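You operate a simulated robot arm through the tools that you are given. There is no shell and no other tool.

The job below is to be done with a simulated robot arm. You get a single attempt, and the scene is never put back.

## Task
Dip the beige wafer cup in berry sauce, then crumbs, and cover that sauce.
Fine: it goes on the teal mat; leave the red switch. Set down upright: what you pick out.

The check looks at the end state, three seconds after you hand in, the way a careful person would. Anything else that was tipped, shoved, dropped, spilled or broken makes it a failure. Lids that push on must go on centred and level and be pressed home; caps that screw on are set level and turned clockwise until they are tight.

## Robot
A 7-joint arm with a two-finger parallel gripper, fixed in place. Base frame: the origin is at the foot of the arm, x ahead of it, y to its left, z up; the work surface is at about z = 850. Units: mm, rad, N and s.
Its first joint turns from -2.601 to 2.601 rad. Payload 3.43 kg.
The tool frame sits at the grasp point between the pads (the TCP): z along the fingers, y along the line on which they close. The tips reach 30 mm beyond it. Largest opening 94 mm; finger width 28, thickness 10; the body of the gripper, 50 by 96 mm, starts 55 mm behind the TCP.
Orientation is that of the tool frame in the base frame, as a unit quaternion [x, y, z, w]. With the fingers straight down and closing along the base's y, the tool's x points along the base's -x, its y along +y and its z along -z.

## Interface
- The arm moves only by the tool servo_tool. Its arguments are lists of equal length, an entry for each row: "offset": the shift along the tool's x, y, z in mm, a list of three; "turn": the turn, a rotation vector about the tool's x, y, z in rad, a list of three; "hand": the opening, from 0 (shut) to 1 (fully open). In form: {"offset": [[tx, ty, tz], ...], "turn": [[wx, wy, wz], ...], "hand": [hand, ...]}. A call has 1 to 20 rows; each row shifts and turns the commanded pose from where the row before left it, along the tool's axes as they then stand. Each row takes 0.2 s and may step no farther than 50 mm and 0.15 rad from the row before; otherwise, or with a gripper value out of range, the whole call is refused. A pose out of reach is approached as far as the arm can. The call stops where the force on the tool passes 90 N (or 10 N more than at its start, if that is more) or the arm is blocked; 0.2 s more then pass. Each finger travels about 45 mm/s and halts on what it meets, pressing with about 23 N; the grip force reading is that of the motor and also rises with nothing between the fingers. The clock runs only during rows and for 0.2 s after the last one: add rows that do not move to give the fingers time. The reply holds the time, the measured pose of the TCP, the force on the tool along the base axes, the opening and the grip force, in the units named above and with some noise, with the torque about the TCP (base axes, N m) and any sound that the robot's microphone picked up.
- Cameras (640 x 400 px; columns grow to the right, rows downward): "scene" is fixed at [45.7, 654.6, 1429.8]; the picture's right is [0.05, -1.00, 0.00], its down [-0.42, -0.02, -0.91] and it looks along [0.90, 0.04, -0.43] (base axes); focal length 334 px, centre (320, 200). "wrist" rides on the gripper at [76, 14, -102] in the tool frame; the picture's right is [-0.18, 0.98, 0.00], its down [-0.75, -0.14, -0.64] and it looks along [-0.63, -0.12, 0.77] (tool axes); focal length 243 px, centre (320, 200). There is no depth. A picture from a camera that has moved, and an enlarged one, comes with that camera's place and axes in the base frame and with its lens. The place of the scene camera against the robot may be out by one fixed shift of up to 25 mm in any direction.
- grab_frame(camera): a new picture of that camera. It takes no simulated time.
- zoom(camera, box): a new picture of the part [left, top, right, bottom] of that camera's present view, enlarged. It takes no simulated time.
- close_job(): hands the job in; it is judged then, once.

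Places have to be worked out from the pictures, the camera data and where the tool is seen. Open the gripper and draw the arm clear of the work before you hand the job in, unless the task says otherwise.

The tools are called after "Call:" as a command line: name --argument value ..., lists and objects as JSON in quotes. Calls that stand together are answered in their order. servo_tool: Moves the arm, as the interface text tells. Its arguments: {"type":"object","properties":{"offset":{"type":"array","items":{"type":"array","items":{"type":"number"}}},"turn":{"type":"array","items":{"type":"array","items":{"type":"number"}}},"hand":{"type":"array","items":{"type":"number"}}},"required":["offset","turn","hand"]} The other tools are called the same way: grab_frame (camera) takes a picture; zoom (camera, box) takes an enlarged picture of a part of a camera's view; close_job () hands the job in.

At the start:

```text
t: 0.0
tool_pos: [879.5, 450.5, 1212.7]
ee_rot: [0.0, 1.0, 0.0, 0.001]
force: [-0.8, 0.6, 0.7]
wrist_torque: [0.01, 0.03, 0.01]
finger_gap: 94.2
grip_force: 0.0
```

scene: 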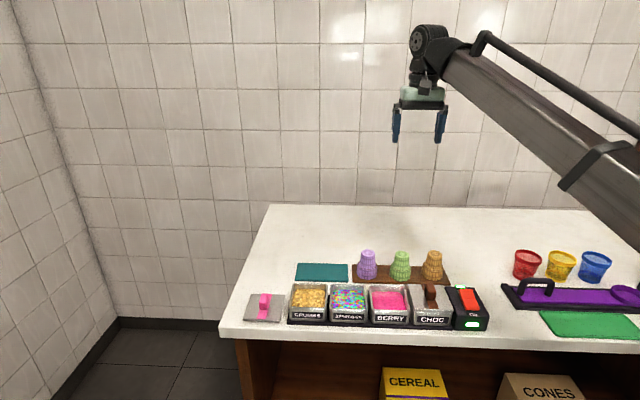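
wrist: 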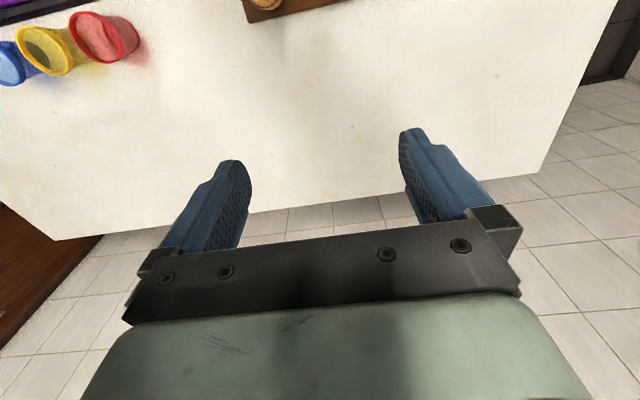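

I'll start by taking enlarged looks at the work area to identify the tubs, cups, lid and mat.

Call:
zoom --camera "scene" --box '[230, 230, 390, 330]'

Call:
zoom --camera "scene" --box '[340, 240, 500, 340]'

Call:
zoom --camera "scene" --box '[480, 240, 640, 340]'

```text
4.00 times, centred on (310, 280) of scene
camera zoom: at [45.7, 654.6, 1429.8], right [0.05, -1.0, 0.0], down [-0.42, -0.02, -0.91], along [0.9, 0.04, -0.43], focal length 1336 px, centre (360, -120)
```

zoom: 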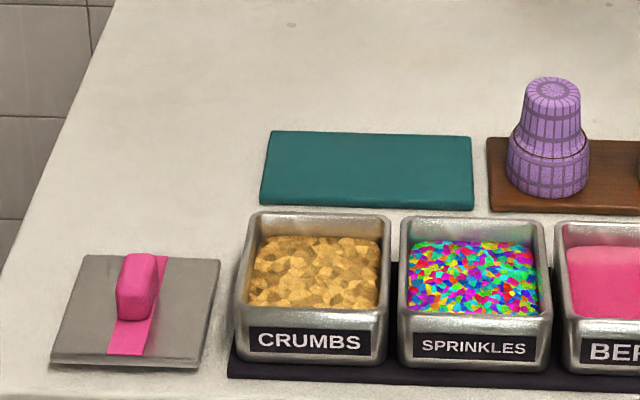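

```text
4.00 times, centred on (420, 290) of scene
camera zoom: at [45.7, 654.6, 1429.8], right [0.05, -1.0, 0.0], down [-0.42, -0.02, -0.91], along [0.9, 0.04, -0.43], focal length 1336 px, centre (-80, -160)
```

zoom: 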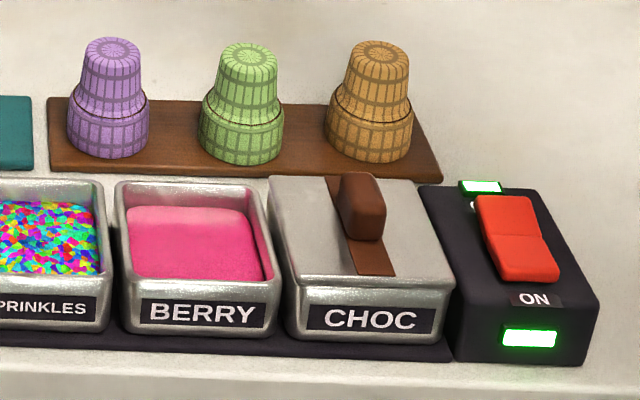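

```text
4.00 times, centred on (560, 290) of scene
camera zoom: at [45.7, 654.6, 1429.8], right [0.05, -1.0, 0.0], down [-0.42, -0.02, -0.91], along [0.9, 0.04, -0.43], focal length 1336 px, centre (-640, -160)
```

zoom: 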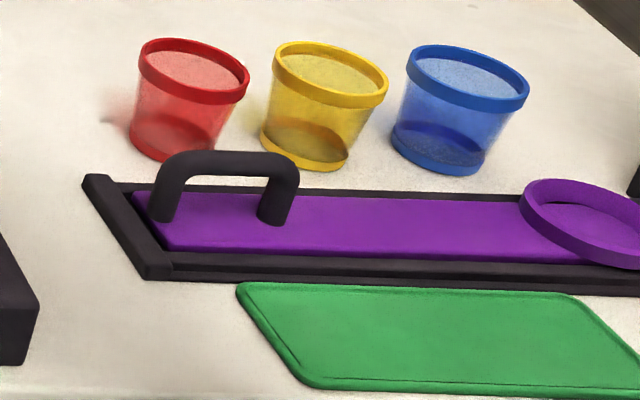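

The pink-handled lid lies left of the crumbs tub, the berry tub is open, and the beige wafer cup stands mouth-down on the brown board. I'll move the arm back high over the workspace so the wrist camera looks at the tubs and cups.

Call:
servo_tool --offset '[[45, 0, 0], [45, 0, 0], [45, 0, 0], [45, 5, 0], [45, 10, 0], [45, 10, 0], [45, 10, 0], [0, 0, 0]]' --turn '[[0, 0, 0], [0, 0, 0], [0, 0, 0], [0, 0, 0], [0, 0, 0], [0, 0, 0], [0, 0, 0], [0, 0, 0]]' --hand '[1, 1, 1, 1, 1, 1, 1, 1]'

Call:
grab_frame --camera "wrist"

Call:
grab_frame --camera "scene"

```text
t: 1.8
tool_pos: [582.6, 503.7, 1156.5]
ee_rot: [0.0, 1.0, 0.006, 0.005]
force: [0.5, -0.2, -0.2]
wrist_torque: [0.01, -0.01, 0.02]
finger_gap: 93.9
grip_force: 0.0
out of reach, approached as far as the arm can: row 3, 4, 5, 6, 7
```

```text
taken
camera wrist: at [505.6, 516.1, 1257.9], right [0.18, 0.98, 0.01], down [0.75, -0.15, 0.65], along [0.64, -0.11, -0.76], focal length 243 px, centre (320, 200)
```

wrist: 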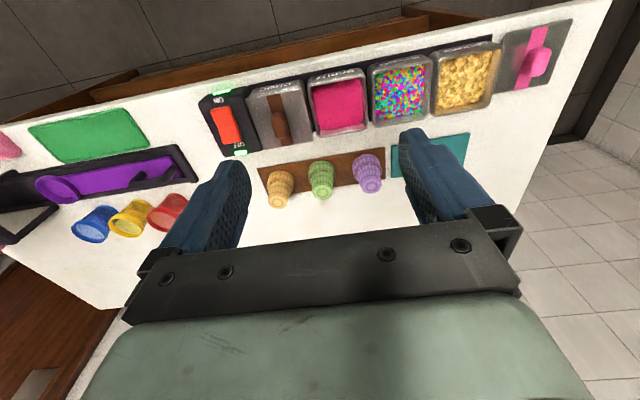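

```text
taken
```

scene: 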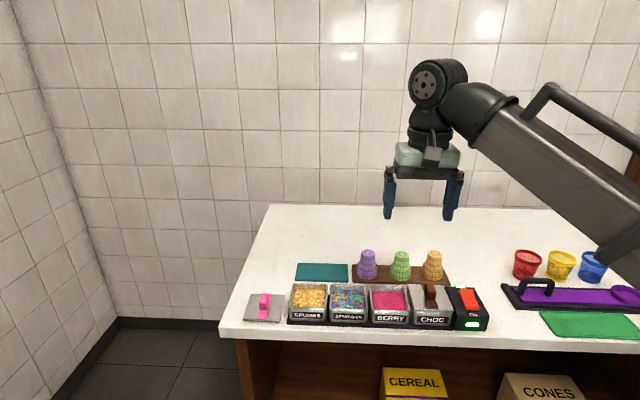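

The picture shows the whole bench. I'll zoom the wrist view for better localisation of cups, tubs, lid, and mat.

Call:
zoom --camera "wrist" --box '[190, 60, 430, 210]'

Call:
zoom --camera "wrist" --box '[360, 10, 600, 160]'

```text
2.67 times, centred on (310, 135) of wrist
camera zoom: at [505.6, 516.1, 1257.9], right [0.18, 0.98, 0.01], down [0.75, -0.15, 0.65], along [0.64, -0.11, -0.76], focal length 647 px, centre (347, 373)
```

zoom: 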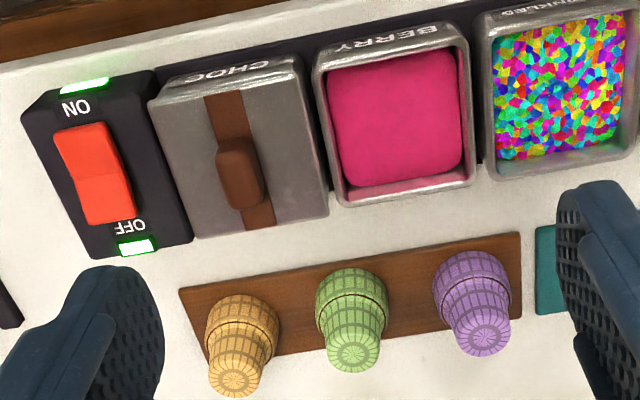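

```text
2.67 times, centred on (480, 85) of wrist
camera zoom: at [505.6, 516.1, 1257.9], right [0.18, 0.98, 0.01], down [0.75, -0.15, 0.65], along [0.64, -0.11, -0.76], focal length 647 px, centre (-107, 507)
```

zoom: 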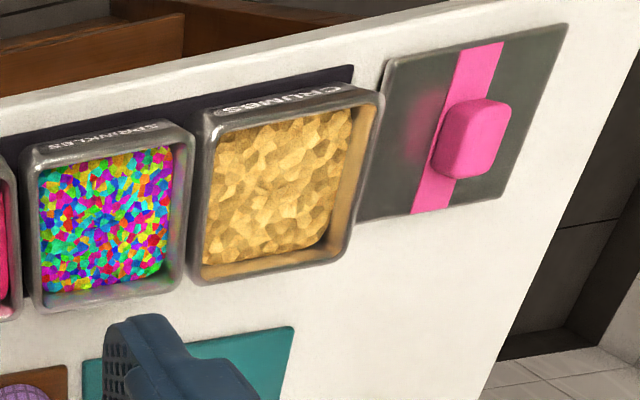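

The wrist picture puts the beige cup at about (773, 393), the berry tub centred near (640, 527), the crumbs tub near (640, 706), the loose lid near (636, 811) and the mat at x 744–827, y 612–750. The last rows were out of reach, so I'll come down to a central height and see how the commanded pose tracks the measured one.

Call:
servo_tool --offset '[[-35, 19, 40], [-35, 19, 40], [-35, 19, 40], [-30, 18, 40], [0, 0, 0], [0, 0, 0]]' --turn '[[0, 0, 0], [0, 0, 0], [0, 0, 0], [0, 0, 0], [0, 0, 0], [0, 0, 0]]' --hand '[1, 1, 1, 1, 1, 1]'

```text
refused: row 1 steps farther than a row can; nothing moved
```

The step length exceeded 50 mm; I'll use smaller steps.

Call:
servo_tool --offset '[[-27, 15, 32], [-27, 15, 32], [-27, 15, 32], [-27, 15, 32], [-27, 15, 32], [0, 0, 0], [0, 0, 0]]' --turn '[[0, 0, 0], [0, 0, 0], [0, 0, 0], [0, 0, 0], [0, 0, 0], [0, 0, 0], [0, 0, 0]]' --hand '[1, 1, 1, 1, 1, 1, 1]'

```text
t: 3.4
tool_pos: [720.5, 576.5, 997.8]
ee_rot: [0.0, 1.0, -0.001, 0.0]
force: [0.3, 0.6, -0.5]
wrist_torque: [-0.02, -0.03, -0.03]
finger_gap: 93.8
grip_force: 0.1
```

The command restarts from the reached pose. Now I'll probe the vertical reach above the teal mat at a safe height.

Call:
servo_tool --offset '[[-13, 21, 0], [-13, 21, 0], [-13, 21, 0], [-13, 21, 0], [-13, 21, 0], [0, 0, 0]]' --turn '[[0, 0, 0], [0, 0, 0], [0, 0, 0], [0, 0, 0], [0, 0, 0], [0, 0, 0]]' --hand '[1, 1, 1, 1, 1, 1]'

Call:
grab_frame --camera "wrist"

Call:
grab_frame --camera "scene"

```text
t: 4.8
tool_pos: [783.5, 682.5, 997.9]
ee_rot: [0.0, 1.0, -0.001, 0.001]
force: [0.1, 0.8, -0.9]
wrist_torque: [0.01, -0.01, 0.02]
finger_gap: 94.3
grip_force: 0.0
```

```text
taken
camera wrist: at [708.9, 696.5, 1100.1], right [0.18, 0.98, 0.0], down [0.75, -0.14, 0.64], along [0.63, -0.12, -0.77], focal length 243 px, centre (320, 200)
```

wrist: 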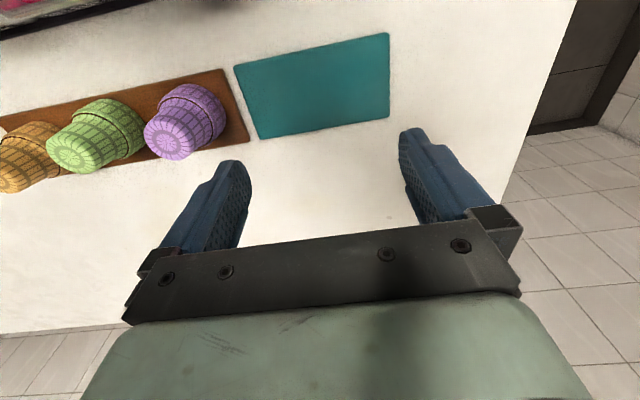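

```text
taken
```

scene: 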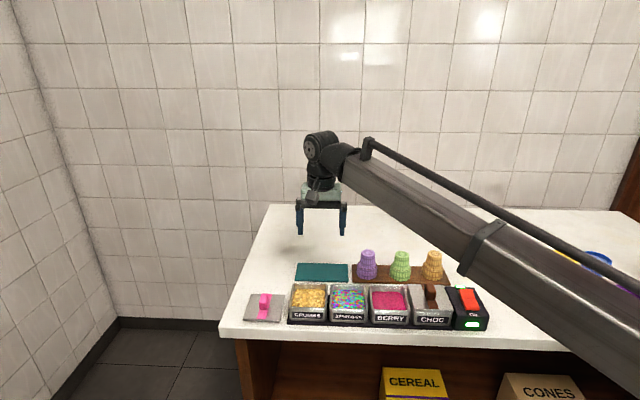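

The arm reached above the mat vertically at z≈998. I'll check that it can also go lower there (fingertips stay above the mat), which decides whether a tilt is needed.

Call:
servo_tool --offset '[[0, 0, 30], [0, 0, 30], [0, 0, 25], [0, 0, 0]]' --turn '[[0, 0, 0], [0, 0, 0], [0, 0, 0], [0, 0, 0]]' --hand '[1, 1, 1, 1]'

Call:
grab_frame --camera "scene"

```text
t: 5.8
tool_pos: [785.2, 682.5, 911.9]
ee_rot: [0.0, 1.0, 0.0, -0.001]
force: [-0.2, 0.5, -0.1]
wrist_torque: [-0.03, 0.01, 0.0]
finger_gap: 94.1
grip_force: 0.1
```

```text
taken
```

scene: 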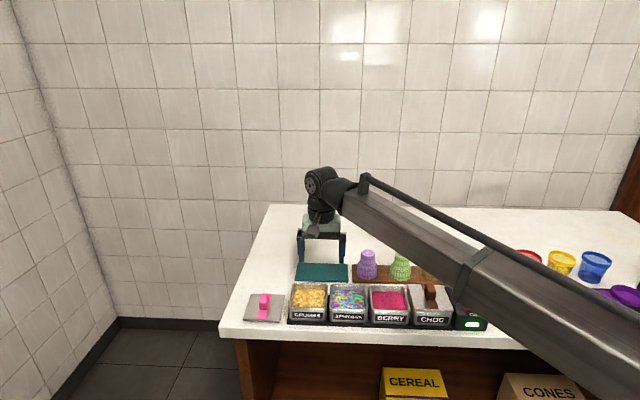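

Vertical reach is fine at the mat. Now I'll rise and move over the beige cup to localise it closely.

Call:
servo_tool --offset '[[0, 0, -45], [0, 0, -45], [0, -10, -35], [0, -48, 0], [0, -48, 0], [2, -48, 0], [2, -48, 0], [2, -48, 0], [3, -40, 0], [0, 0, 0], [0, 0, 0]]' --turn '[[0, 0, 0], [0, 0, 0], [0, 0, 0], [0, 0, 0], [0, 0, 0], [0, 0, 0], [0, 0, 0], [0, 0, 0], [0, 0, 0], [0, 0, 0], [0, 0, 0]]' --hand '[1, 1, 1, 1, 1, 1, 1, 1, 1, 1, 1]'

Call:
grab_frame --camera "wrist"

Call:
grab_frame --camera "scene"

```text
t: 8.2
tool_pos: [777.0, 390.2, 1038.0]
ee_rot: [0.0, 1.0, 0.001, 0.0]
force: [-0.5, 0.5, -0.2]
wrist_torque: [-0.03, -0.01, 0.02]
finger_gap: 94.0
grip_force: 0.0
```

```text
taken
camera wrist: at [700.1, 403.6, 1140.2], right [0.18, 0.98, 0.0], down [0.75, -0.14, 0.64], along [0.63, -0.12, -0.77], focal length 243 px, centre (320, 200)
```

wrist: 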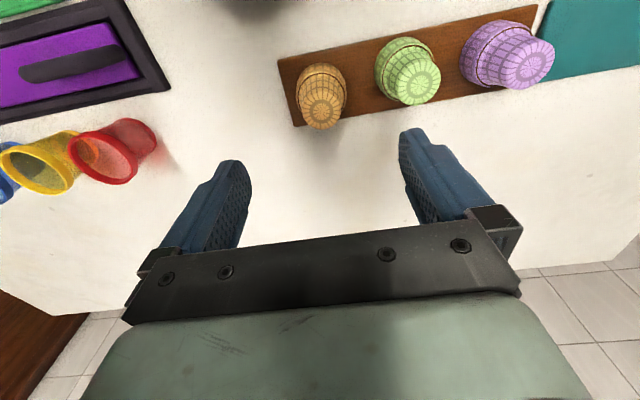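

```text
taken
```

scene: 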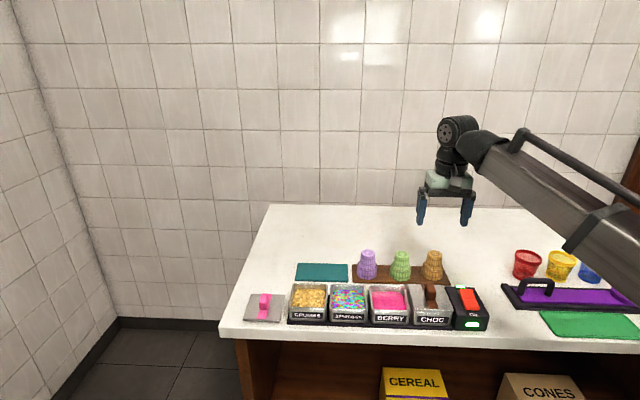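

Call:
zoom --camera "wrist" --box '[240, 30, 400, 130]'

Call:
zoom --camera "scene" --box '[392, 235, 472, 285]'

```text
4.00 times, centred on (320, 80) of wrist
camera zoom: at [700.1, 403.6, 1140.2], right [0.18, 0.98, 0.0], down [0.75, -0.14, 0.64], along [0.63, -0.12, -0.77], focal length 970 px, centre (320, 680)
```

zoom: 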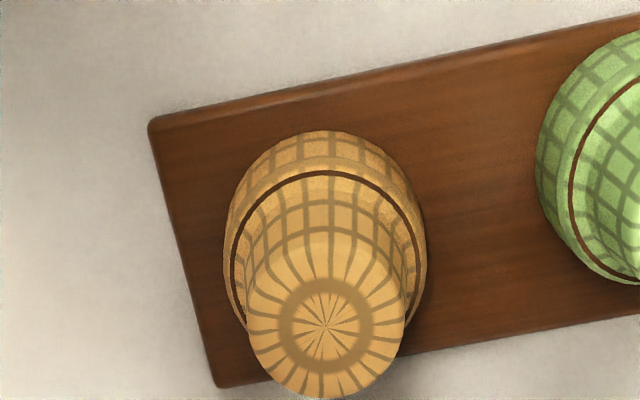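

```text
8.00 times, centred on (432, 260) of scene
camera zoom: at [45.7, 654.6, 1429.8], right [0.05, -1.0, 0.0], down [-0.42, -0.02, -0.91], along [0.9, 0.04, -0.43], focal length 2672 px, centre (-576, -280)
```

zoom: 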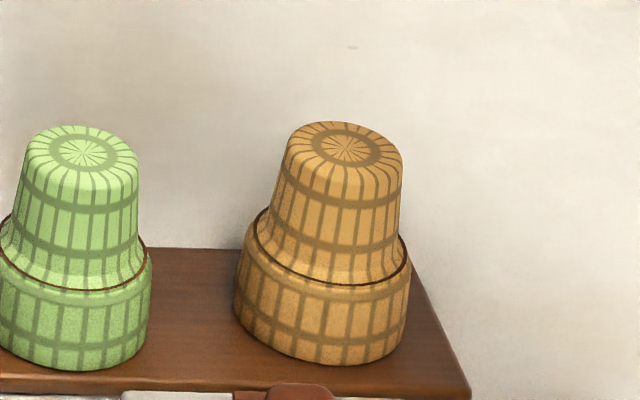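

The cup's axis is at about (775, 391), top near z≈926, shoulder near z≈888; narrow part about 38–46 mm wide. I'll narrow the opening to about 66 mm and descend part-way, then look again.

Call:
servo_tool --offset '[[1, 1.3, 0], [0, 0, 25], [0, 0, 25], [0, 0, 25], [0, 0, 0]]' --turn '[[0, 0, 0], [0, 0, 0], [0, 0, 0], [0, 0, 0], [0, 0, 0]]' --hand '[0.7, 0.7, 0.7, 0.7, 0.7]'

Call:
grab_frame --camera "wrist"

Call:
zoom --camera "scene" --box '[372, 210, 492, 285]'

```text
t: 9.4
tool_pos: [776.0, 391.8, 960.8]
ee_rot: [0.0, 1.0, 0.0, 0.001]
force: [-0.4, 0.4, -0.1]
wrist_torque: [-0.06, 0.0, 0.01]
finger_gap: 65.8
grip_force: 0.0
```

```text
taken
camera wrist: at [699.4, 406.2, 1063.9], right [0.18, 0.98, 0.0], down [0.75, -0.14, 0.64], along [0.63, -0.12, -0.77], focal length 243 px, centre (320, 200)
```

wrist: 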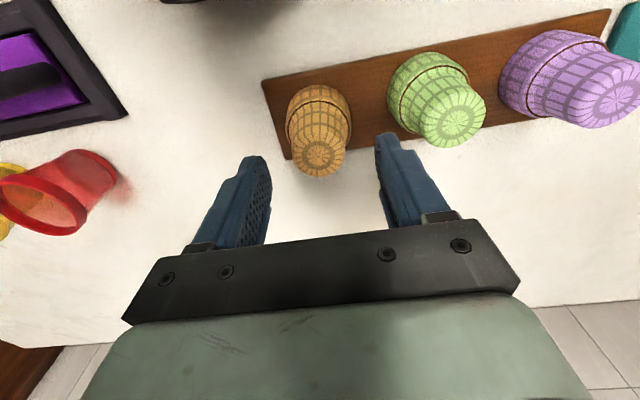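

```text
5.33 times, centred on (432, 248) of scene
camera zoom: at [45.7, 654.6, 1429.8], right [0.05, -1.0, 0.0], down [-0.42, -0.02, -0.91], along [0.9, 0.04, -0.43], focal length 1782 px, centre (-277, -53)
```

zoom: 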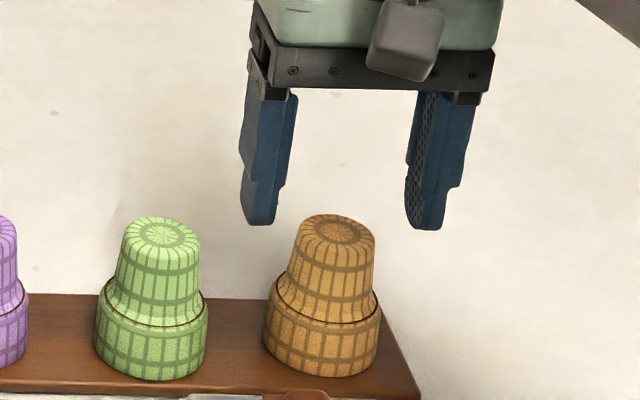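

The fingers straddle the cup evenly; its top is about 31 mm below the TCP (z≈930). I'll descend 36 mm so the tips stop just above the shoulder and then look.

Call:
servo_tool --offset '[[0.8, -0.5, 18], [0, 0, 18], [0, 0, 0]]' --turn '[[0, 0, 0], [0, 0, 0], [0, 0, 0]]' --hand '[0.7, 0.7, 0.7]'

Call:
zoom --camera "wrist" --box '[200, 100, 440, 250]'

Call:
zoom --camera "scene" --box '[372, 220, 492, 295]'

```text
t: 10.2
tool_pos: [775.0, 392.6, 926.0]
ee_rot: [0.0, 1.0, 0.0, 0.0]
force: [0.4, 0.4, 0.6]
wrist_torque: [0.01, 0.02, 0.03]
finger_gap: 65.8
grip_force: 0.1
```

```text
2.67 times, centred on (320, 175) of wrist
camera zoom: at [699.4, 406.3, 1028.1], right [0.18, 0.98, 0.0], down [0.75, -0.14, 0.64], along [0.63, -0.12, -0.77], focal length 647 px, centre (320, 267)
```

zoom: 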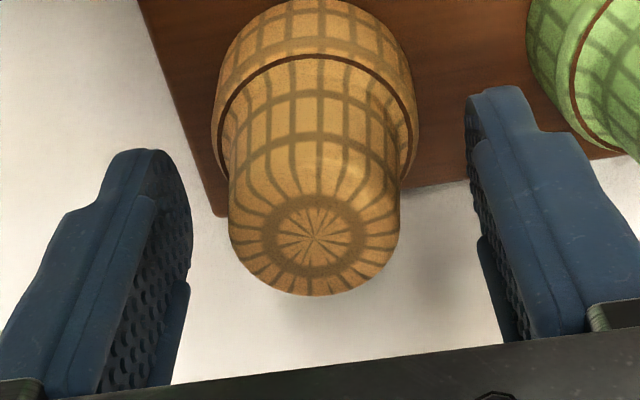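

```text
5.33 times, centred on (432, 258) of scene
camera zoom: at [45.7, 654.6, 1429.8], right [0.05, -1.0, 0.0], down [-0.42, -0.02, -0.91], along [0.9, 0.04, -0.43], focal length 1782 px, centre (-277, -107)
```

zoom: 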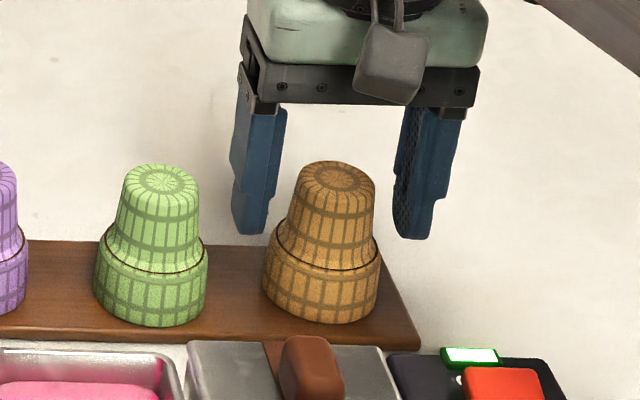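

The cup sits about 1 mm toward −y of the TCP; I'll trim that and close in small steps, reading the gap and grip force.

Call:
servo_tool --offset '[[0, -1, 0], [0, 0, 0], [0, 0, 0]]' --turn '[[0, 0, 0], [0, 0, 0], [0, 0, 0]]' --hand '[0.6, 0.5, 0.49]'

Call:
zoom --camera "wrist" --box '[200, 100, 440, 250]'

```text
t: 11.0
tool_pos: [774.6, 392.3, 926.9]
ee_rot: [0.0, 1.0, -0.001, -0.001]
force: [0.3, -0.6, -0.3]
wrist_torque: [-0.02, -0.01, 0.01]
finger_gap: 46.1
grip_force: 0.0
```

```text
2.67 times, centred on (320, 175) of wrist
camera zoom: at [699.6, 406.0, 1028.5], right [0.18, 0.98, 0.0], down [0.75, -0.14, 0.64], along [0.63, -0.12, -0.77], focal length 647 px, centre (320, 267)
```

zoom: 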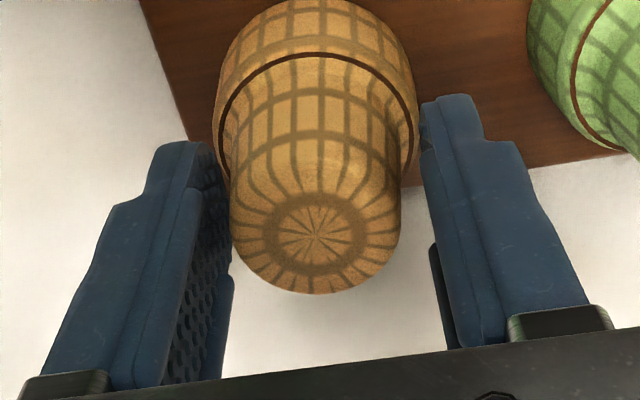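

Gap 46 mm with no contact yet. I'll keep closing in small steps.

Call:
servo_tool --offset '[[0, 0, 0], [0, 0, 0]]' --turn '[[0, 0, 0], [0, 0, 0]]' --hand '[0.46, 0.44]'

Call:
servo_tool --offset '[[0, 0, 0], [0, 0, 0]]' --turn '[[0, 0, 0], [0, 0, 0]]' --hand '[0.42, 0.42]'

```text
t: 11.6
tool_pos: [775.5, 392.2, 925.4]
ee_rot: [0.0, 1.0, 0.0, 0.0]
force: [0.6, -0.2, 0.1]
wrist_torque: [0.02, 0.0, -0.02]
finger_gap: 41.3
grip_force: 0.2
```

```text
t: 12.2
tool_pos: [775.7, 392.6, 926.5]
ee_rot: [0.0, 1.0, 0.0, 0.0]
force: [0.2, -0.1, -0.2]
wrist_torque: [-0.01, -0.02, 0.03]
finger_gap: 39.4
grip_force: 0.0
```

Gap 39.4 mm, still no force. Looking at the fingers before closing further.

Call:
zoom --camera "wrist" --box '[200, 100, 440, 250]'

Call:
zoom --camera "scene" --box '[392, 235, 472, 285]'

```text
2.67 times, centred on (320, 175) of wrist
camera zoom: at [699.6, 406.0, 1028.5], right [0.18, 0.98, 0.0], down [0.75, -0.14, 0.64], along [0.63, -0.12, -0.77], focal length 647 px, centre (320, 267)
```

zoom: 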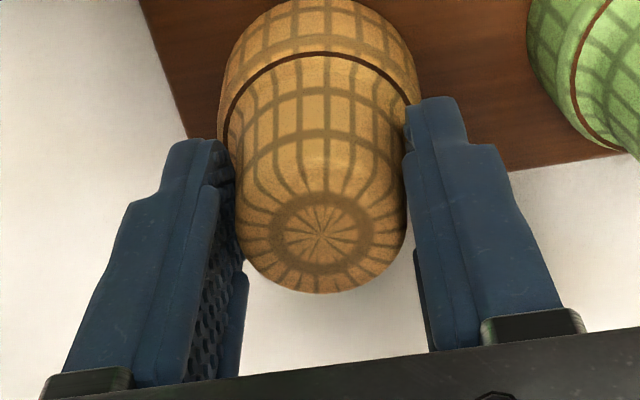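

```text
8.00 times, centred on (432, 260) of scene
camera zoom: at [45.7, 654.6, 1429.8], right [0.05, -1.0, 0.0], down [-0.42, -0.02, -0.91], along [0.9, 0.04, -0.43], focal length 2672 px, centre (-576, -280)
```

zoom: 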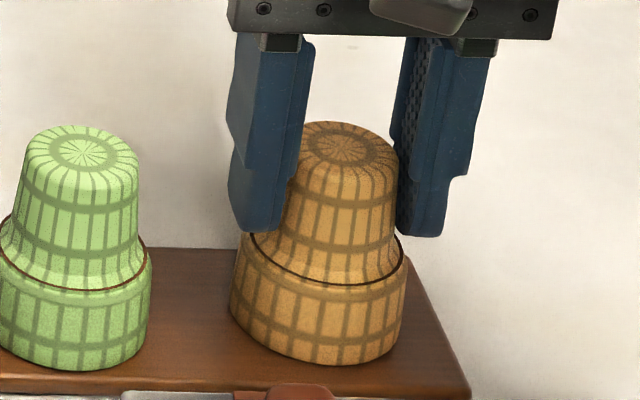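

The cup is centred and nearly touched on both sides. I'll close a little more until grip force appears.

Call:
servo_tool --offset '[[0, 0, 0], [0, 0, 0]]' --turn '[[0, 0, 0], [0, 0, 0]]' --hand '[0.4, 0.4]'

Call:
servo_tool --offset '[[0, 0, 0], [0, 0, 0]]' --turn '[[0, 0, 0], [0, 0, 0]]' --hand '[0.38, 0.38]'

```text
t: 12.8
tool_pos: [775.7, 391.5, 927.4]
ee_rot: [0.001, 1.0, 0.001, 0.001]
force: [0.6, -0.3, -0.1]
wrist_torque: [-0.02, 0.01, 0.02]
finger_gap: 38.5
grip_force: 0.5
```

```text
t: 13.4
tool_pos: [776.0, 392.2, 926.4]
ee_rot: [0.0, 1.0, -0.001, -0.001]
force: [0.5, 0.0, 0.0]
wrist_torque: [-0.02, 0.01, 0.01]
finger_gap: 36.7
grip_force: 14.2
```

Contact at about 37 mm gap with 14 N grip. I'll firm it slightly, then lift straight up.

Call:
servo_tool --offset '[[0, 0, 0], [0, 0, 0], [0, 0, -5], [0, 0, -10], [0, 0, -10], [0, 0, 0]]' --turn '[[0, 0, 0], [0, 0, 0], [0, 0, 0], [0, 0, 0], [0, 0, 0], [0, 0, 0]]' --hand '[0.36, 0.36, 0.36, 0.36, 0.36, 0.36]'

Call:
zoom --camera "wrist" --box '[200, 100, 440, 250]'

Call:
zoom --camera "scene" --box '[392, 225, 472, 275]'

```text
t: 14.8
tool_pos: [775.3, 392.1, 952.1]
ee_rot: [0.0, 1.0, -0.001, 0.0]
force: [0.6, -0.4, 0.1]
wrist_torque: [-0.02, 0.01, 0.0]
finger_gap: 36.7
grip_force: 13.8
```

```text
2.67 times, centred on (320, 175) of wrist
camera zoom: at [699.5, 406.1, 1053.9], right [0.18, 0.98, 0.0], down [0.75, -0.14, 0.64], along [0.63, -0.12, -0.77], focal length 647 px, centre (320, 267)
```

zoom: 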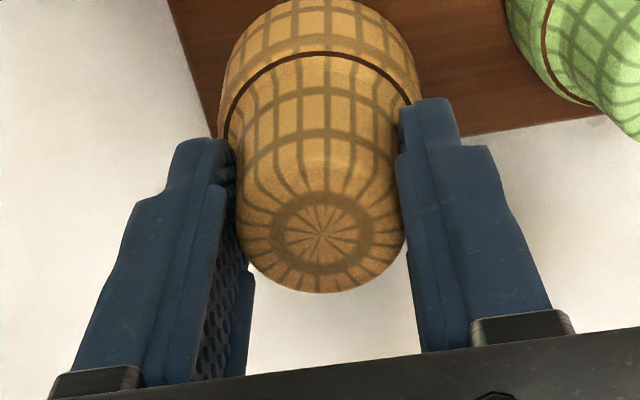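

```text
8.00 times, centred on (432, 250) of scene
camera zoom: at [45.7, 654.6, 1429.8], right [0.05, -1.0, 0.0], down [-0.42, -0.02, -0.91], along [0.9, 0.04, -0.43], focal length 2672 px, centre (-576, -200)
```

zoom: 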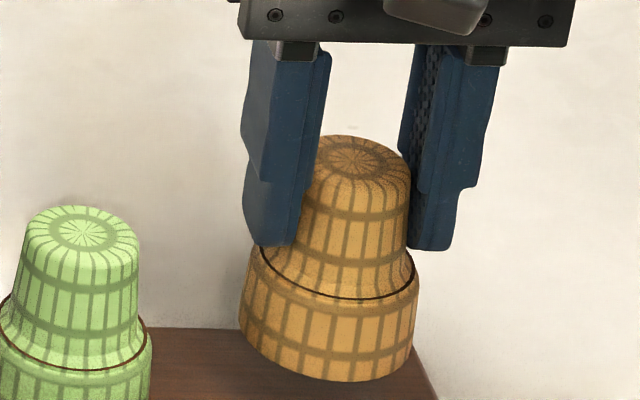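

The cup is held upright and clear. I'll lift to z≈1020 and carry it over the berry tub, staying well above everything.

Call:
servo_tool --offset '[[0, 0, -35], [0, 0, -35], [45, 0, 0], [45, 0, 0], [45, 15, 0], [0, 40, 0], [0, 40, 0], [0, 39.5, 0], [0, 0, 0], [0, 0, 0]]' --turn '[[0, 0, 0], [0, 0, 0], [0, 0, 0], [0, 0, 0], [0, 0, 0], [0, 0, 0], [0, 0, 0], [0, 0, 0], [0, 0, 0], [0, 0, 0]]' --hand '[0.36, 0.36, 0.36, 0.36, 0.36, 0.36, 0.36, 0.36, 0.36, 0.36]'

Call:
grab_frame --camera "wrist"

Call:
grab_frame --camera "scene"

```text
t: 17.0
tool_pos: [643.2, 525.1, 1018.8]
ee_rot: [0.001, 1.0, 0.0, 0.0]
force: [-1.1, -0.4, -0.2]
wrist_torque: [0.02, 0.01, -0.04]
finger_gap: 37.1
grip_force: 14.5
```

```text
taken
camera wrist: at [565.7, 539.0, 1121.2], right [0.18, 0.98, 0.0], down [0.75, -0.14, 0.64], along [0.63, -0.12, -0.77], focal length 243 px, centre (320, 200)
```

wrist: 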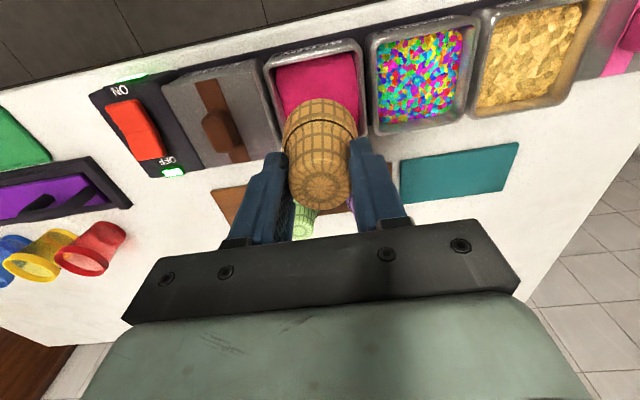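

```text
taken
```

scene: 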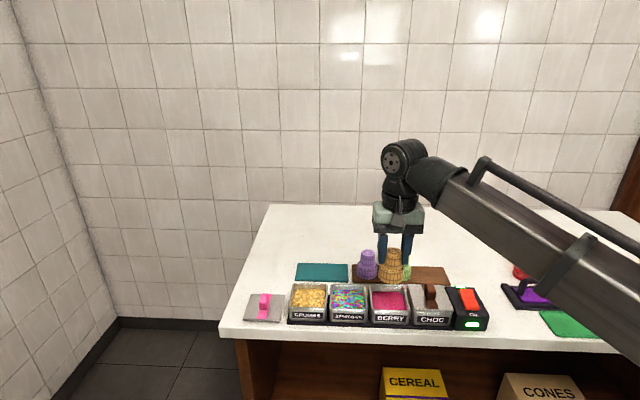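

Call:
zoom --camera "wrist" --box '[240, 20, 400, 120]'

Call:
zoom --camera "scene" --box '[340, 250, 460, 325]'

```text
4.00 times, centred on (320, 70) of wrist
camera zoom: at [565.7, 539.0, 1121.2], right [0.18, 0.98, 0.0], down [0.75, -0.14, 0.64], along [0.63, -0.12, -0.77], focal length 970 px, centre (320, 720)
```

zoom: 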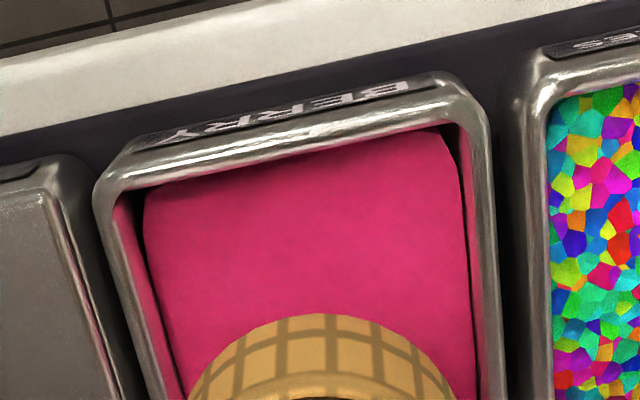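

```text
5.33 times, centred on (400, 288) of scene
camera zoom: at [45.7, 654.6, 1429.8], right [0.05, -1.0, 0.0], down [-0.42, -0.02, -0.91], along [0.9, 0.04, -0.43], focal length 1782 px, centre (-107, -267)
```

zoom: 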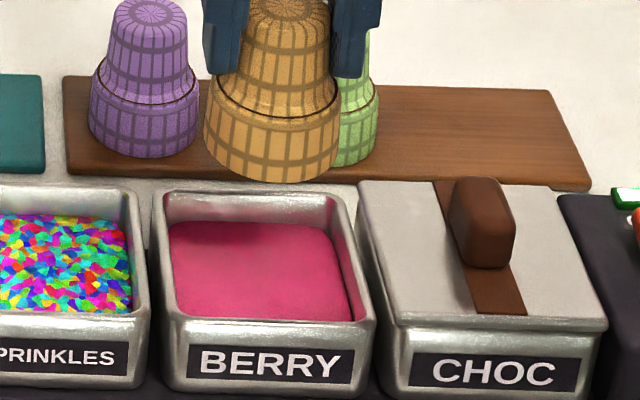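

The cup hangs centred over the berry tub (tub centre ≈ (643, 525.5), rim z≈887, sauce surface ≈878). The cup bottom is about 65 mm below the TCP; I'll lower to just above the rim and check alignment.

Call:
servo_tool --offset '[[0, 0.5, 20], [0, 0, 20], [0, 0, 20], [0, 0, 0]]' --turn '[[0, 0, 0], [0, 0, 0], [0, 0, 0], [0, 0, 0]]' --hand '[0.36, 0.36, 0.36, 0.36]'

Call:
zoom --camera "wrist" --box '[240, 20, 400, 120]'

Call:
zoom --camera "scene" --box '[340, 260, 440, 322]'

```text
t: 18.0
tool_pos: [640.0, 527.7, 959.3]
ee_rot: [0.0, 1.0, 0.0, 0.0]
force: [-0.2, 0.0, -0.1]
wrist_torque: [0.02, 0.01, -0.02]
finger_gap: 36.8
grip_force: 13.7
```

```text
4.00 times, centred on (320, 70) of wrist
camera zoom: at [564.4, 540.4, 1062.3], right [0.18, 0.98, 0.0], down [0.75, -0.14, 0.64], along [0.63, -0.12, -0.77], focal length 970 px, centre (320, 720)
```

zoom: 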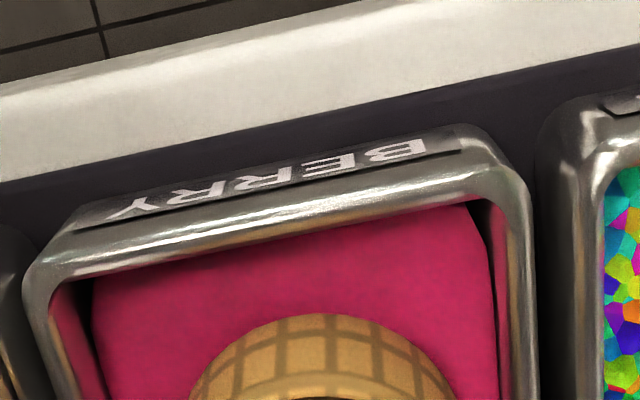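

```text
6.40 times, centred on (390, 291) of scene
camera zoom: at [45.7, 654.6, 1429.8], right [0.05, -1.0, 0.0], down [-0.42, -0.02, -0.91], along [0.9, 0.04, -0.43], focal length 2138 px, centre (-128, -382)
```

zoom: 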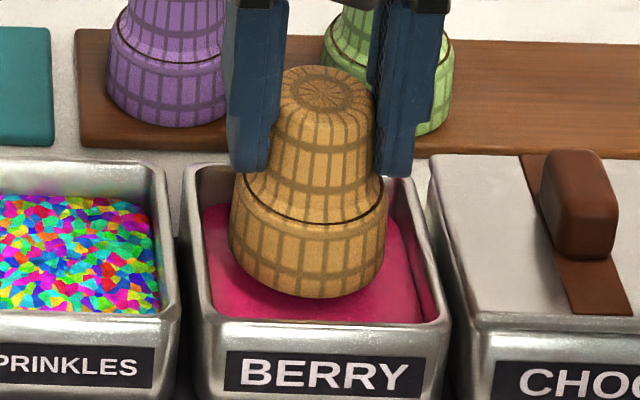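

Centring is within 2 mm; I'll trim by (+2, −1.5) and lower into the sauce in small steps watching force.

Call:
servo_tool --offset '[[-2, -1.5, 4], [0, 0, 8], [0, 0, 6], [0, 0, 0]]' --turn '[[0, 0, 0], [0, 0, 0], [0, 0, 0], [0, 0, 0]]' --hand '[0.36, 0.36, 0.36, 0.36]'

Call:
zoom --camera "scene" --box '[340, 260, 440, 322]'

Call:
zoom --camera "wrist" --box '[240, 20, 400, 120]'

```text
t: 19.0
tool_pos: [642.3, 526.6, 943.0]
ee_rot: [-0.001, 1.0, 0.0, 0.0]
force: [-0.3, 0.5, 0.4]
wrist_torque: [0.02, 0.0, 0.0]
finger_gap: 36.6
grip_force: 13.6
```

```text
6.40 times, centred on (390, 291) of scene
camera zoom: at [45.7, 654.6, 1429.8], right [0.05, -1.0, 0.0], down [-0.42, -0.02, -0.91], along [0.9, 0.04, -0.43], focal length 2138 px, centre (-128, -382)
```

zoom: 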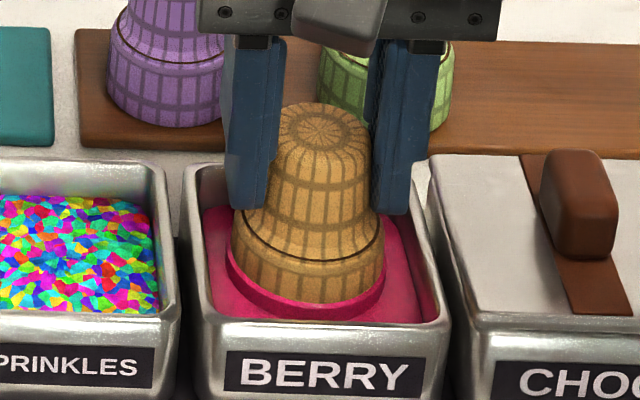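

```text
4.00 times, centred on (320, 70) of wrist
camera zoom: at [566.4, 539.5, 1044.8], right [0.18, 0.98, 0.0], down [0.75, -0.14, 0.64], along [0.63, -0.12, -0.77], focal length 970 px, centre (320, 720)
```

zoom: 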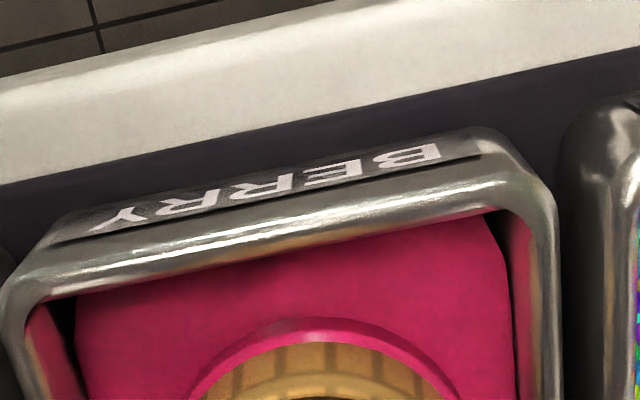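

A pink sauce band has appeared around the cup's rim. I'll dip a few millimetres deeper, hold, and look.

Call:
servo_tool --offset '[[0, 0, 3], [0, 0, 3], [0, 0, 0], [0, 0, 0]]' --turn '[[0, 0, 0], [0, 0, 0], [0, 0, 0], [0, 0, 0]]' --hand '[0.36, 0.36, 0.36, 0.36]'

Call:
zoom --camera "scene" --box '[340, 260, 440, 322]'

```text
t: 20.0
tool_pos: [642.0, 525.6, 936.7]
ee_rot: [0.0, 1.0, 0.0, -0.001]
force: [-0.2, 0.1, 0.4]
wrist_torque: [0.02, 0.0, -0.01]
finger_gap: 36.6
grip_force: 14.1
```

```text
6.40 times, centred on (390, 291) of scene
camera zoom: at [45.7, 654.6, 1429.8], right [0.05, -1.0, 0.0], down [-0.42, -0.02, -0.91], along [0.9, 0.04, -0.43], focal length 2138 px, centre (-128, -382)
```

zoom: 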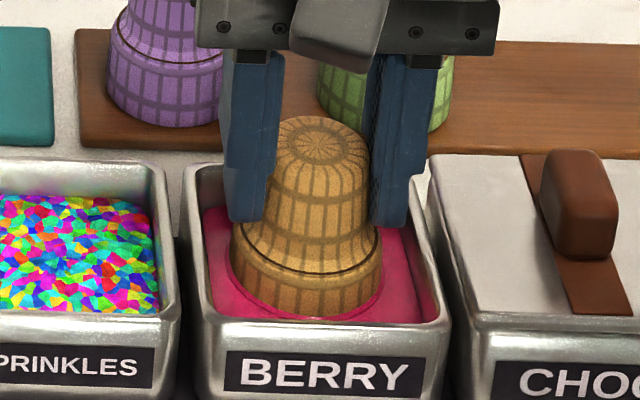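

The cup is well into the sauce with no reaction force. I'll lift slowly, pause for drips over the berry tub and inspect the coating.

Call:
servo_tool --offset '[[0, 0, -4], [0, 0, -6], [0, 0, -8], [0, 0, -8], [0, 0, 0], [0, 0, 0], [0, 0, 0], [0, 0, 0], [0, 0, 0], [0, 0, 0]]' --turn '[[0, 0, 0], [0, 0, 0], [0, 0, 0], [0, 0, 0], [0, 0, 0], [0, 0, 0], [0, 0, 0], [0, 0, 0], [0, 0, 0], [0, 0, 0]]' --hand '[0.36, 0.36, 0.36, 0.36, 0.36, 0.36, 0.36, 0.36, 0.36, 0.36]'

Call:
zoom --camera "scene" --box '[340, 255, 440, 317]'

Call:
grab_frame --camera "wrist"

```text
t: 22.2
tool_pos: [642.6, 527.1, 962.7]
ee_rot: [0.001, 1.0, 0.0, 0.0]
force: [1.1, 0.6, -0.4]
wrist_torque: [0.0, -0.04, 0.03]
finger_gap: 36.8
grip_force: 14.1
```

```text
6.40 times, centred on (390, 286) of scene
camera zoom: at [45.7, 654.6, 1429.8], right [0.05, -1.0, 0.0], down [-0.42, -0.02, -0.91], along [0.9, 0.04, -0.43], focal length 2138 px, centre (-128, -350)
```

zoom: 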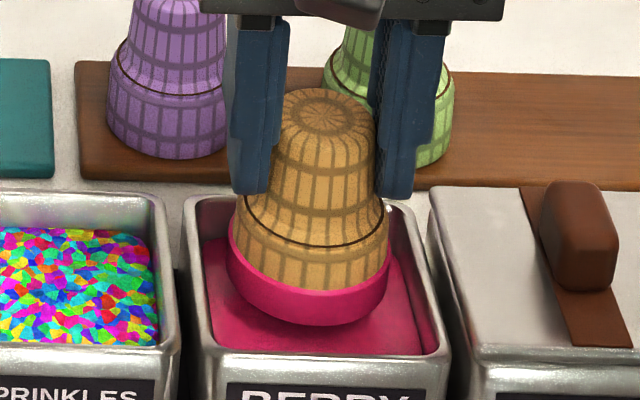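

```text
taken
camera wrist: at [566.7, 540.0, 1064.6], right [0.18, 0.98, 0.0], down [0.75, -0.14, 0.64], along [0.63, -0.12, -0.77], focal length 243 px, centre (320, 200)
```

wrist: 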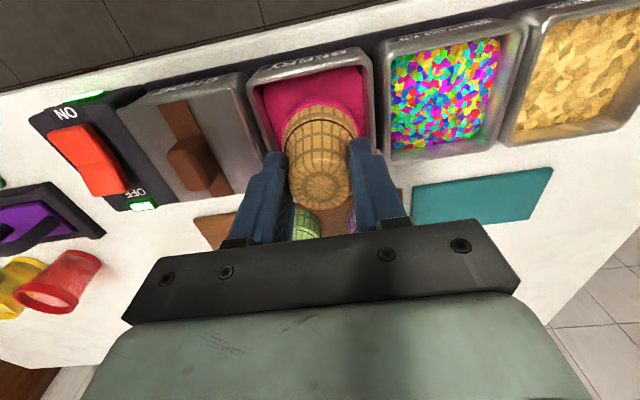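

The rim now has a clean ~10 mm berry band and no drips. I'll raise a bit and carry it across to above the crumbs tub (≈(642, 705)).

Call:
servo_tool --offset '[[0, 0, -20], [0, 0, -20], [0, 36, 0], [0, 36, 0], [0, 36, 0], [0, 36, 0], [0, 35, 0], [0, 0, 0], [0, 0, 0]]' --turn '[[0, 0, 0], [0, 0, 0], [0, 0, 0], [0, 0, 0], [0, 0, 0], [0, 0, 0], [0, 0, 0], [0, 0, 0], [0, 0, 0]]' --hand '[0.36, 0.36, 0.36, 0.36, 0.36, 0.36, 0.36, 0.36, 0.36]'

Call:
grab_frame --camera "wrist"

Call:
zoom --camera "wrist" --box '[240, 20, 400, 120]'

Call:
zoom --camera "scene" --box '[240, 250, 360, 325]'

```text
t: 24.2
tool_pos: [640.9, 706.2, 1001.1]
ee_rot: [0.0, 1.0, 0.0, 0.0]
force: [0.3, 0.0, 0.2]
wrist_torque: [0.03, 0.02, 0.0]
finger_gap: 36.9
grip_force: 14.0
```

```text
taken
camera wrist: at [565.5, 719.8, 1103.2], right [0.18, 0.98, 0.0], down [0.75, -0.14, 0.64], along [0.63, -0.12, -0.77], focal length 243 px, centre (320, 200)
```

wrist: 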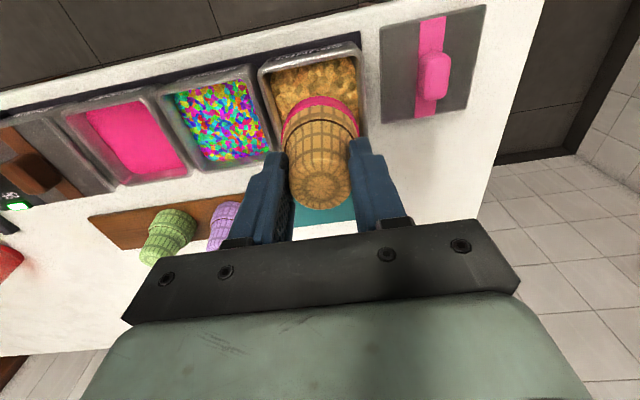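

```text
4.00 times, centred on (320, 70) of wrist
camera zoom: at [565.5, 719.8, 1103.2], right [0.18, 0.98, 0.0], down [0.75, -0.14, 0.64], along [0.63, -0.12, -0.77], focal length 970 px, centre (320, 720)
```

zoom: 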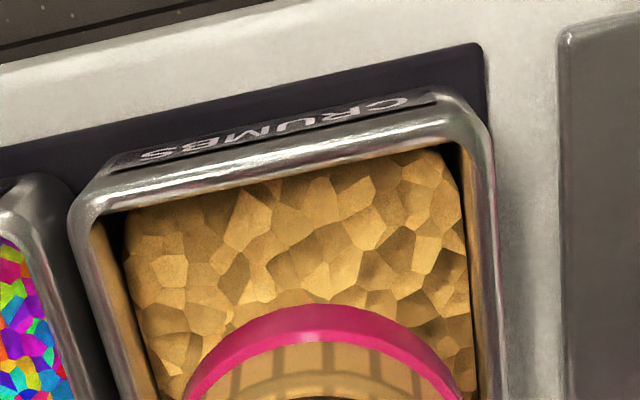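

```text
5.33 times, centred on (300, 288) of scene
camera zoom: at [45.7, 654.6, 1429.8], right [0.05, -1.0, 0.0], down [-0.42, -0.02, -0.91], along [0.9, 0.04, -0.43], focal length 1782 px, centre (427, -267)
```

zoom: 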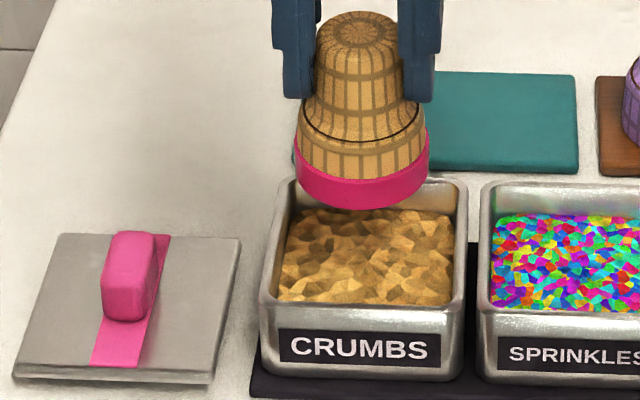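

The cup is within about 2.5 mm of the crumbs tub's centre. I'll trim (+1.5, −2.5) and lower to just above the crumbs, then look.

Call:
servo_tool --offset '[[-1.5, -2.5, 15], [0, 0, 20], [0, 0, 14], [0, 0, 0]]' --turn '[[0, 0, 0], [0, 0, 0], [0, 0, 0], [0, 0, 0]]' --hand '[0.36, 0.36, 0.36, 0.36]'

Call:
zoom --camera "scene" --box '[260, 260, 360, 322]'

Call:
zoom --camera "wrist" --box '[240, 20, 400, 120]'

```text
t: 25.2
tool_pos: [643.3, 704.1, 954.0]
ee_rot: [0.0, 1.0, 0.0, 0.0]
force: [-0.6, 0.4, -0.3]
wrist_torque: [-0.02, 0.03, 0.02]
finger_gap: 36.5
grip_force: 14.0
```

```text
6.40 times, centred on (310, 291) of scene
camera zoom: at [45.7, 654.6, 1429.8], right [0.05, -1.0, 0.0], down [-0.42, -0.02, -0.91], along [0.9, 0.04, -0.43], focal length 2138 px, centre (384, -382)
```

zoom: 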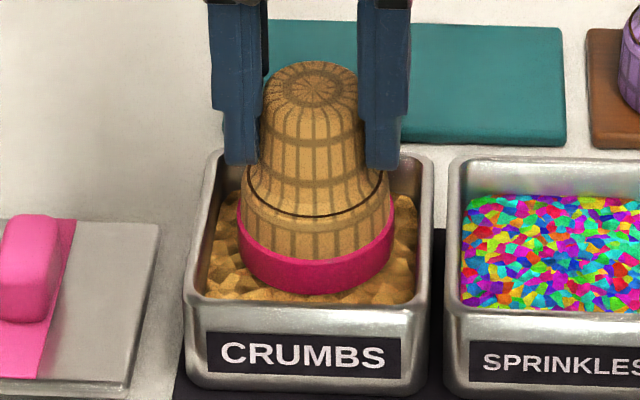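

```text
4.00 times, centred on (320, 70) of wrist
camera zoom: at [567.2, 717.3, 1055.9], right [0.18, 0.98, 0.0], down [0.75, -0.14, 0.64], along [0.63, -0.12, -0.77], focal length 970 px, centre (320, 720)
```

zoom: 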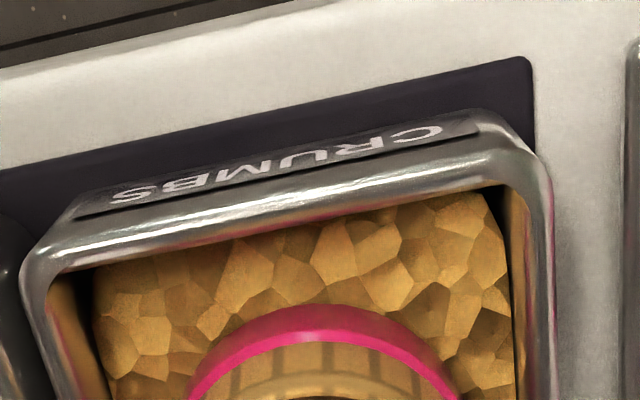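

Well centred and just above the crumbs. Lowering in small steps while watching the force.

Call:
servo_tool --offset '[[0, 0, 5], [0, 0, 5], [0, 0, 4], [0, 0, 0]]' --turn '[[0, 0, 0], [0, 0, 0], [0, 0, 0], [0, 0, 0]]' --hand '[0.36, 0.36, 0.36, 0.36]'

Call:
zoom --camera "scene" --box '[260, 260, 360, 322]'

```text
t: 26.2
tool_pos: [645.0, 702.1, 940.0]
ee_rot: [0.0, 1.0, 0.001, 0.0]
force: [0.0, 1.1, -0.5]
wrist_torque: [-0.03, 0.0, -0.01]
finger_gap: 36.6
grip_force: 14.1
```

```text
6.40 times, centred on (310, 291) of scene
camera zoom: at [45.7, 654.6, 1429.8], right [0.05, -1.0, 0.0], down [-0.42, -0.02, -0.91], along [0.9, 0.04, -0.43], focal length 2138 px, centre (384, -382)
```

zoom: 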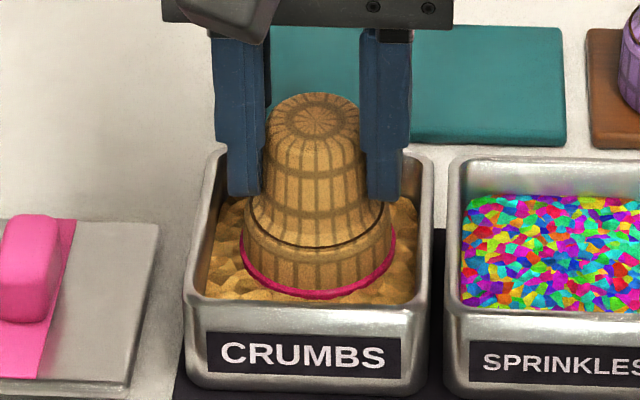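

Only the top edge of the pink band still shows above the crumbs; going about 4 mm deeper to the same depth as the sauce dip.

Call:
servo_tool --offset '[[0, 0, 2], [0, 0, 2.5], [0, 0, 0], [0, 0, 0], [0, 0, 0]]' --turn '[[0, 0, 0], [0, 0, 0], [0, 0, 0], [0, 0, 0], [0, 0, 0]]' --hand '[0.36, 0.36, 0.36, 0.36, 0.36]'

Call:
zoom --camera "scene" --box '[260, 260, 360, 322]'

```text
t: 27.4
tool_pos: [644.2, 702.4, 936.0]
ee_rot: [0.0, 1.0, 0.0, 0.0]
force: [1.0, 0.3, 0.5]
wrist_torque: [0.03, 0.0, -0.03]
finger_gap: 36.7
grip_force: 13.8
```

```text
6.40 times, centred on (310, 291) of scene
camera zoom: at [45.7, 654.6, 1429.8], right [0.05, -1.0, 0.0], down [-0.42, -0.02, -0.91], along [0.9, 0.04, -0.43], focal length 2138 px, centre (384, -382)
```

zoom: 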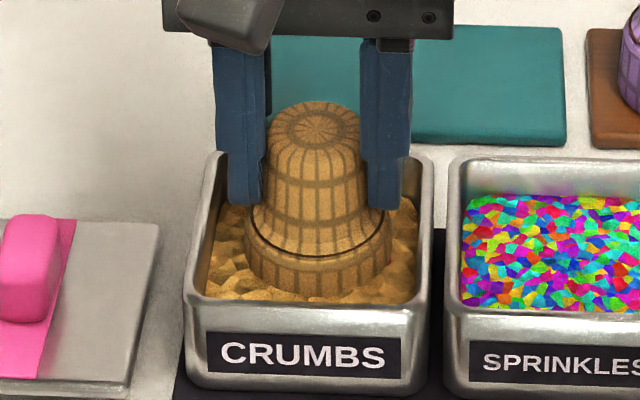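

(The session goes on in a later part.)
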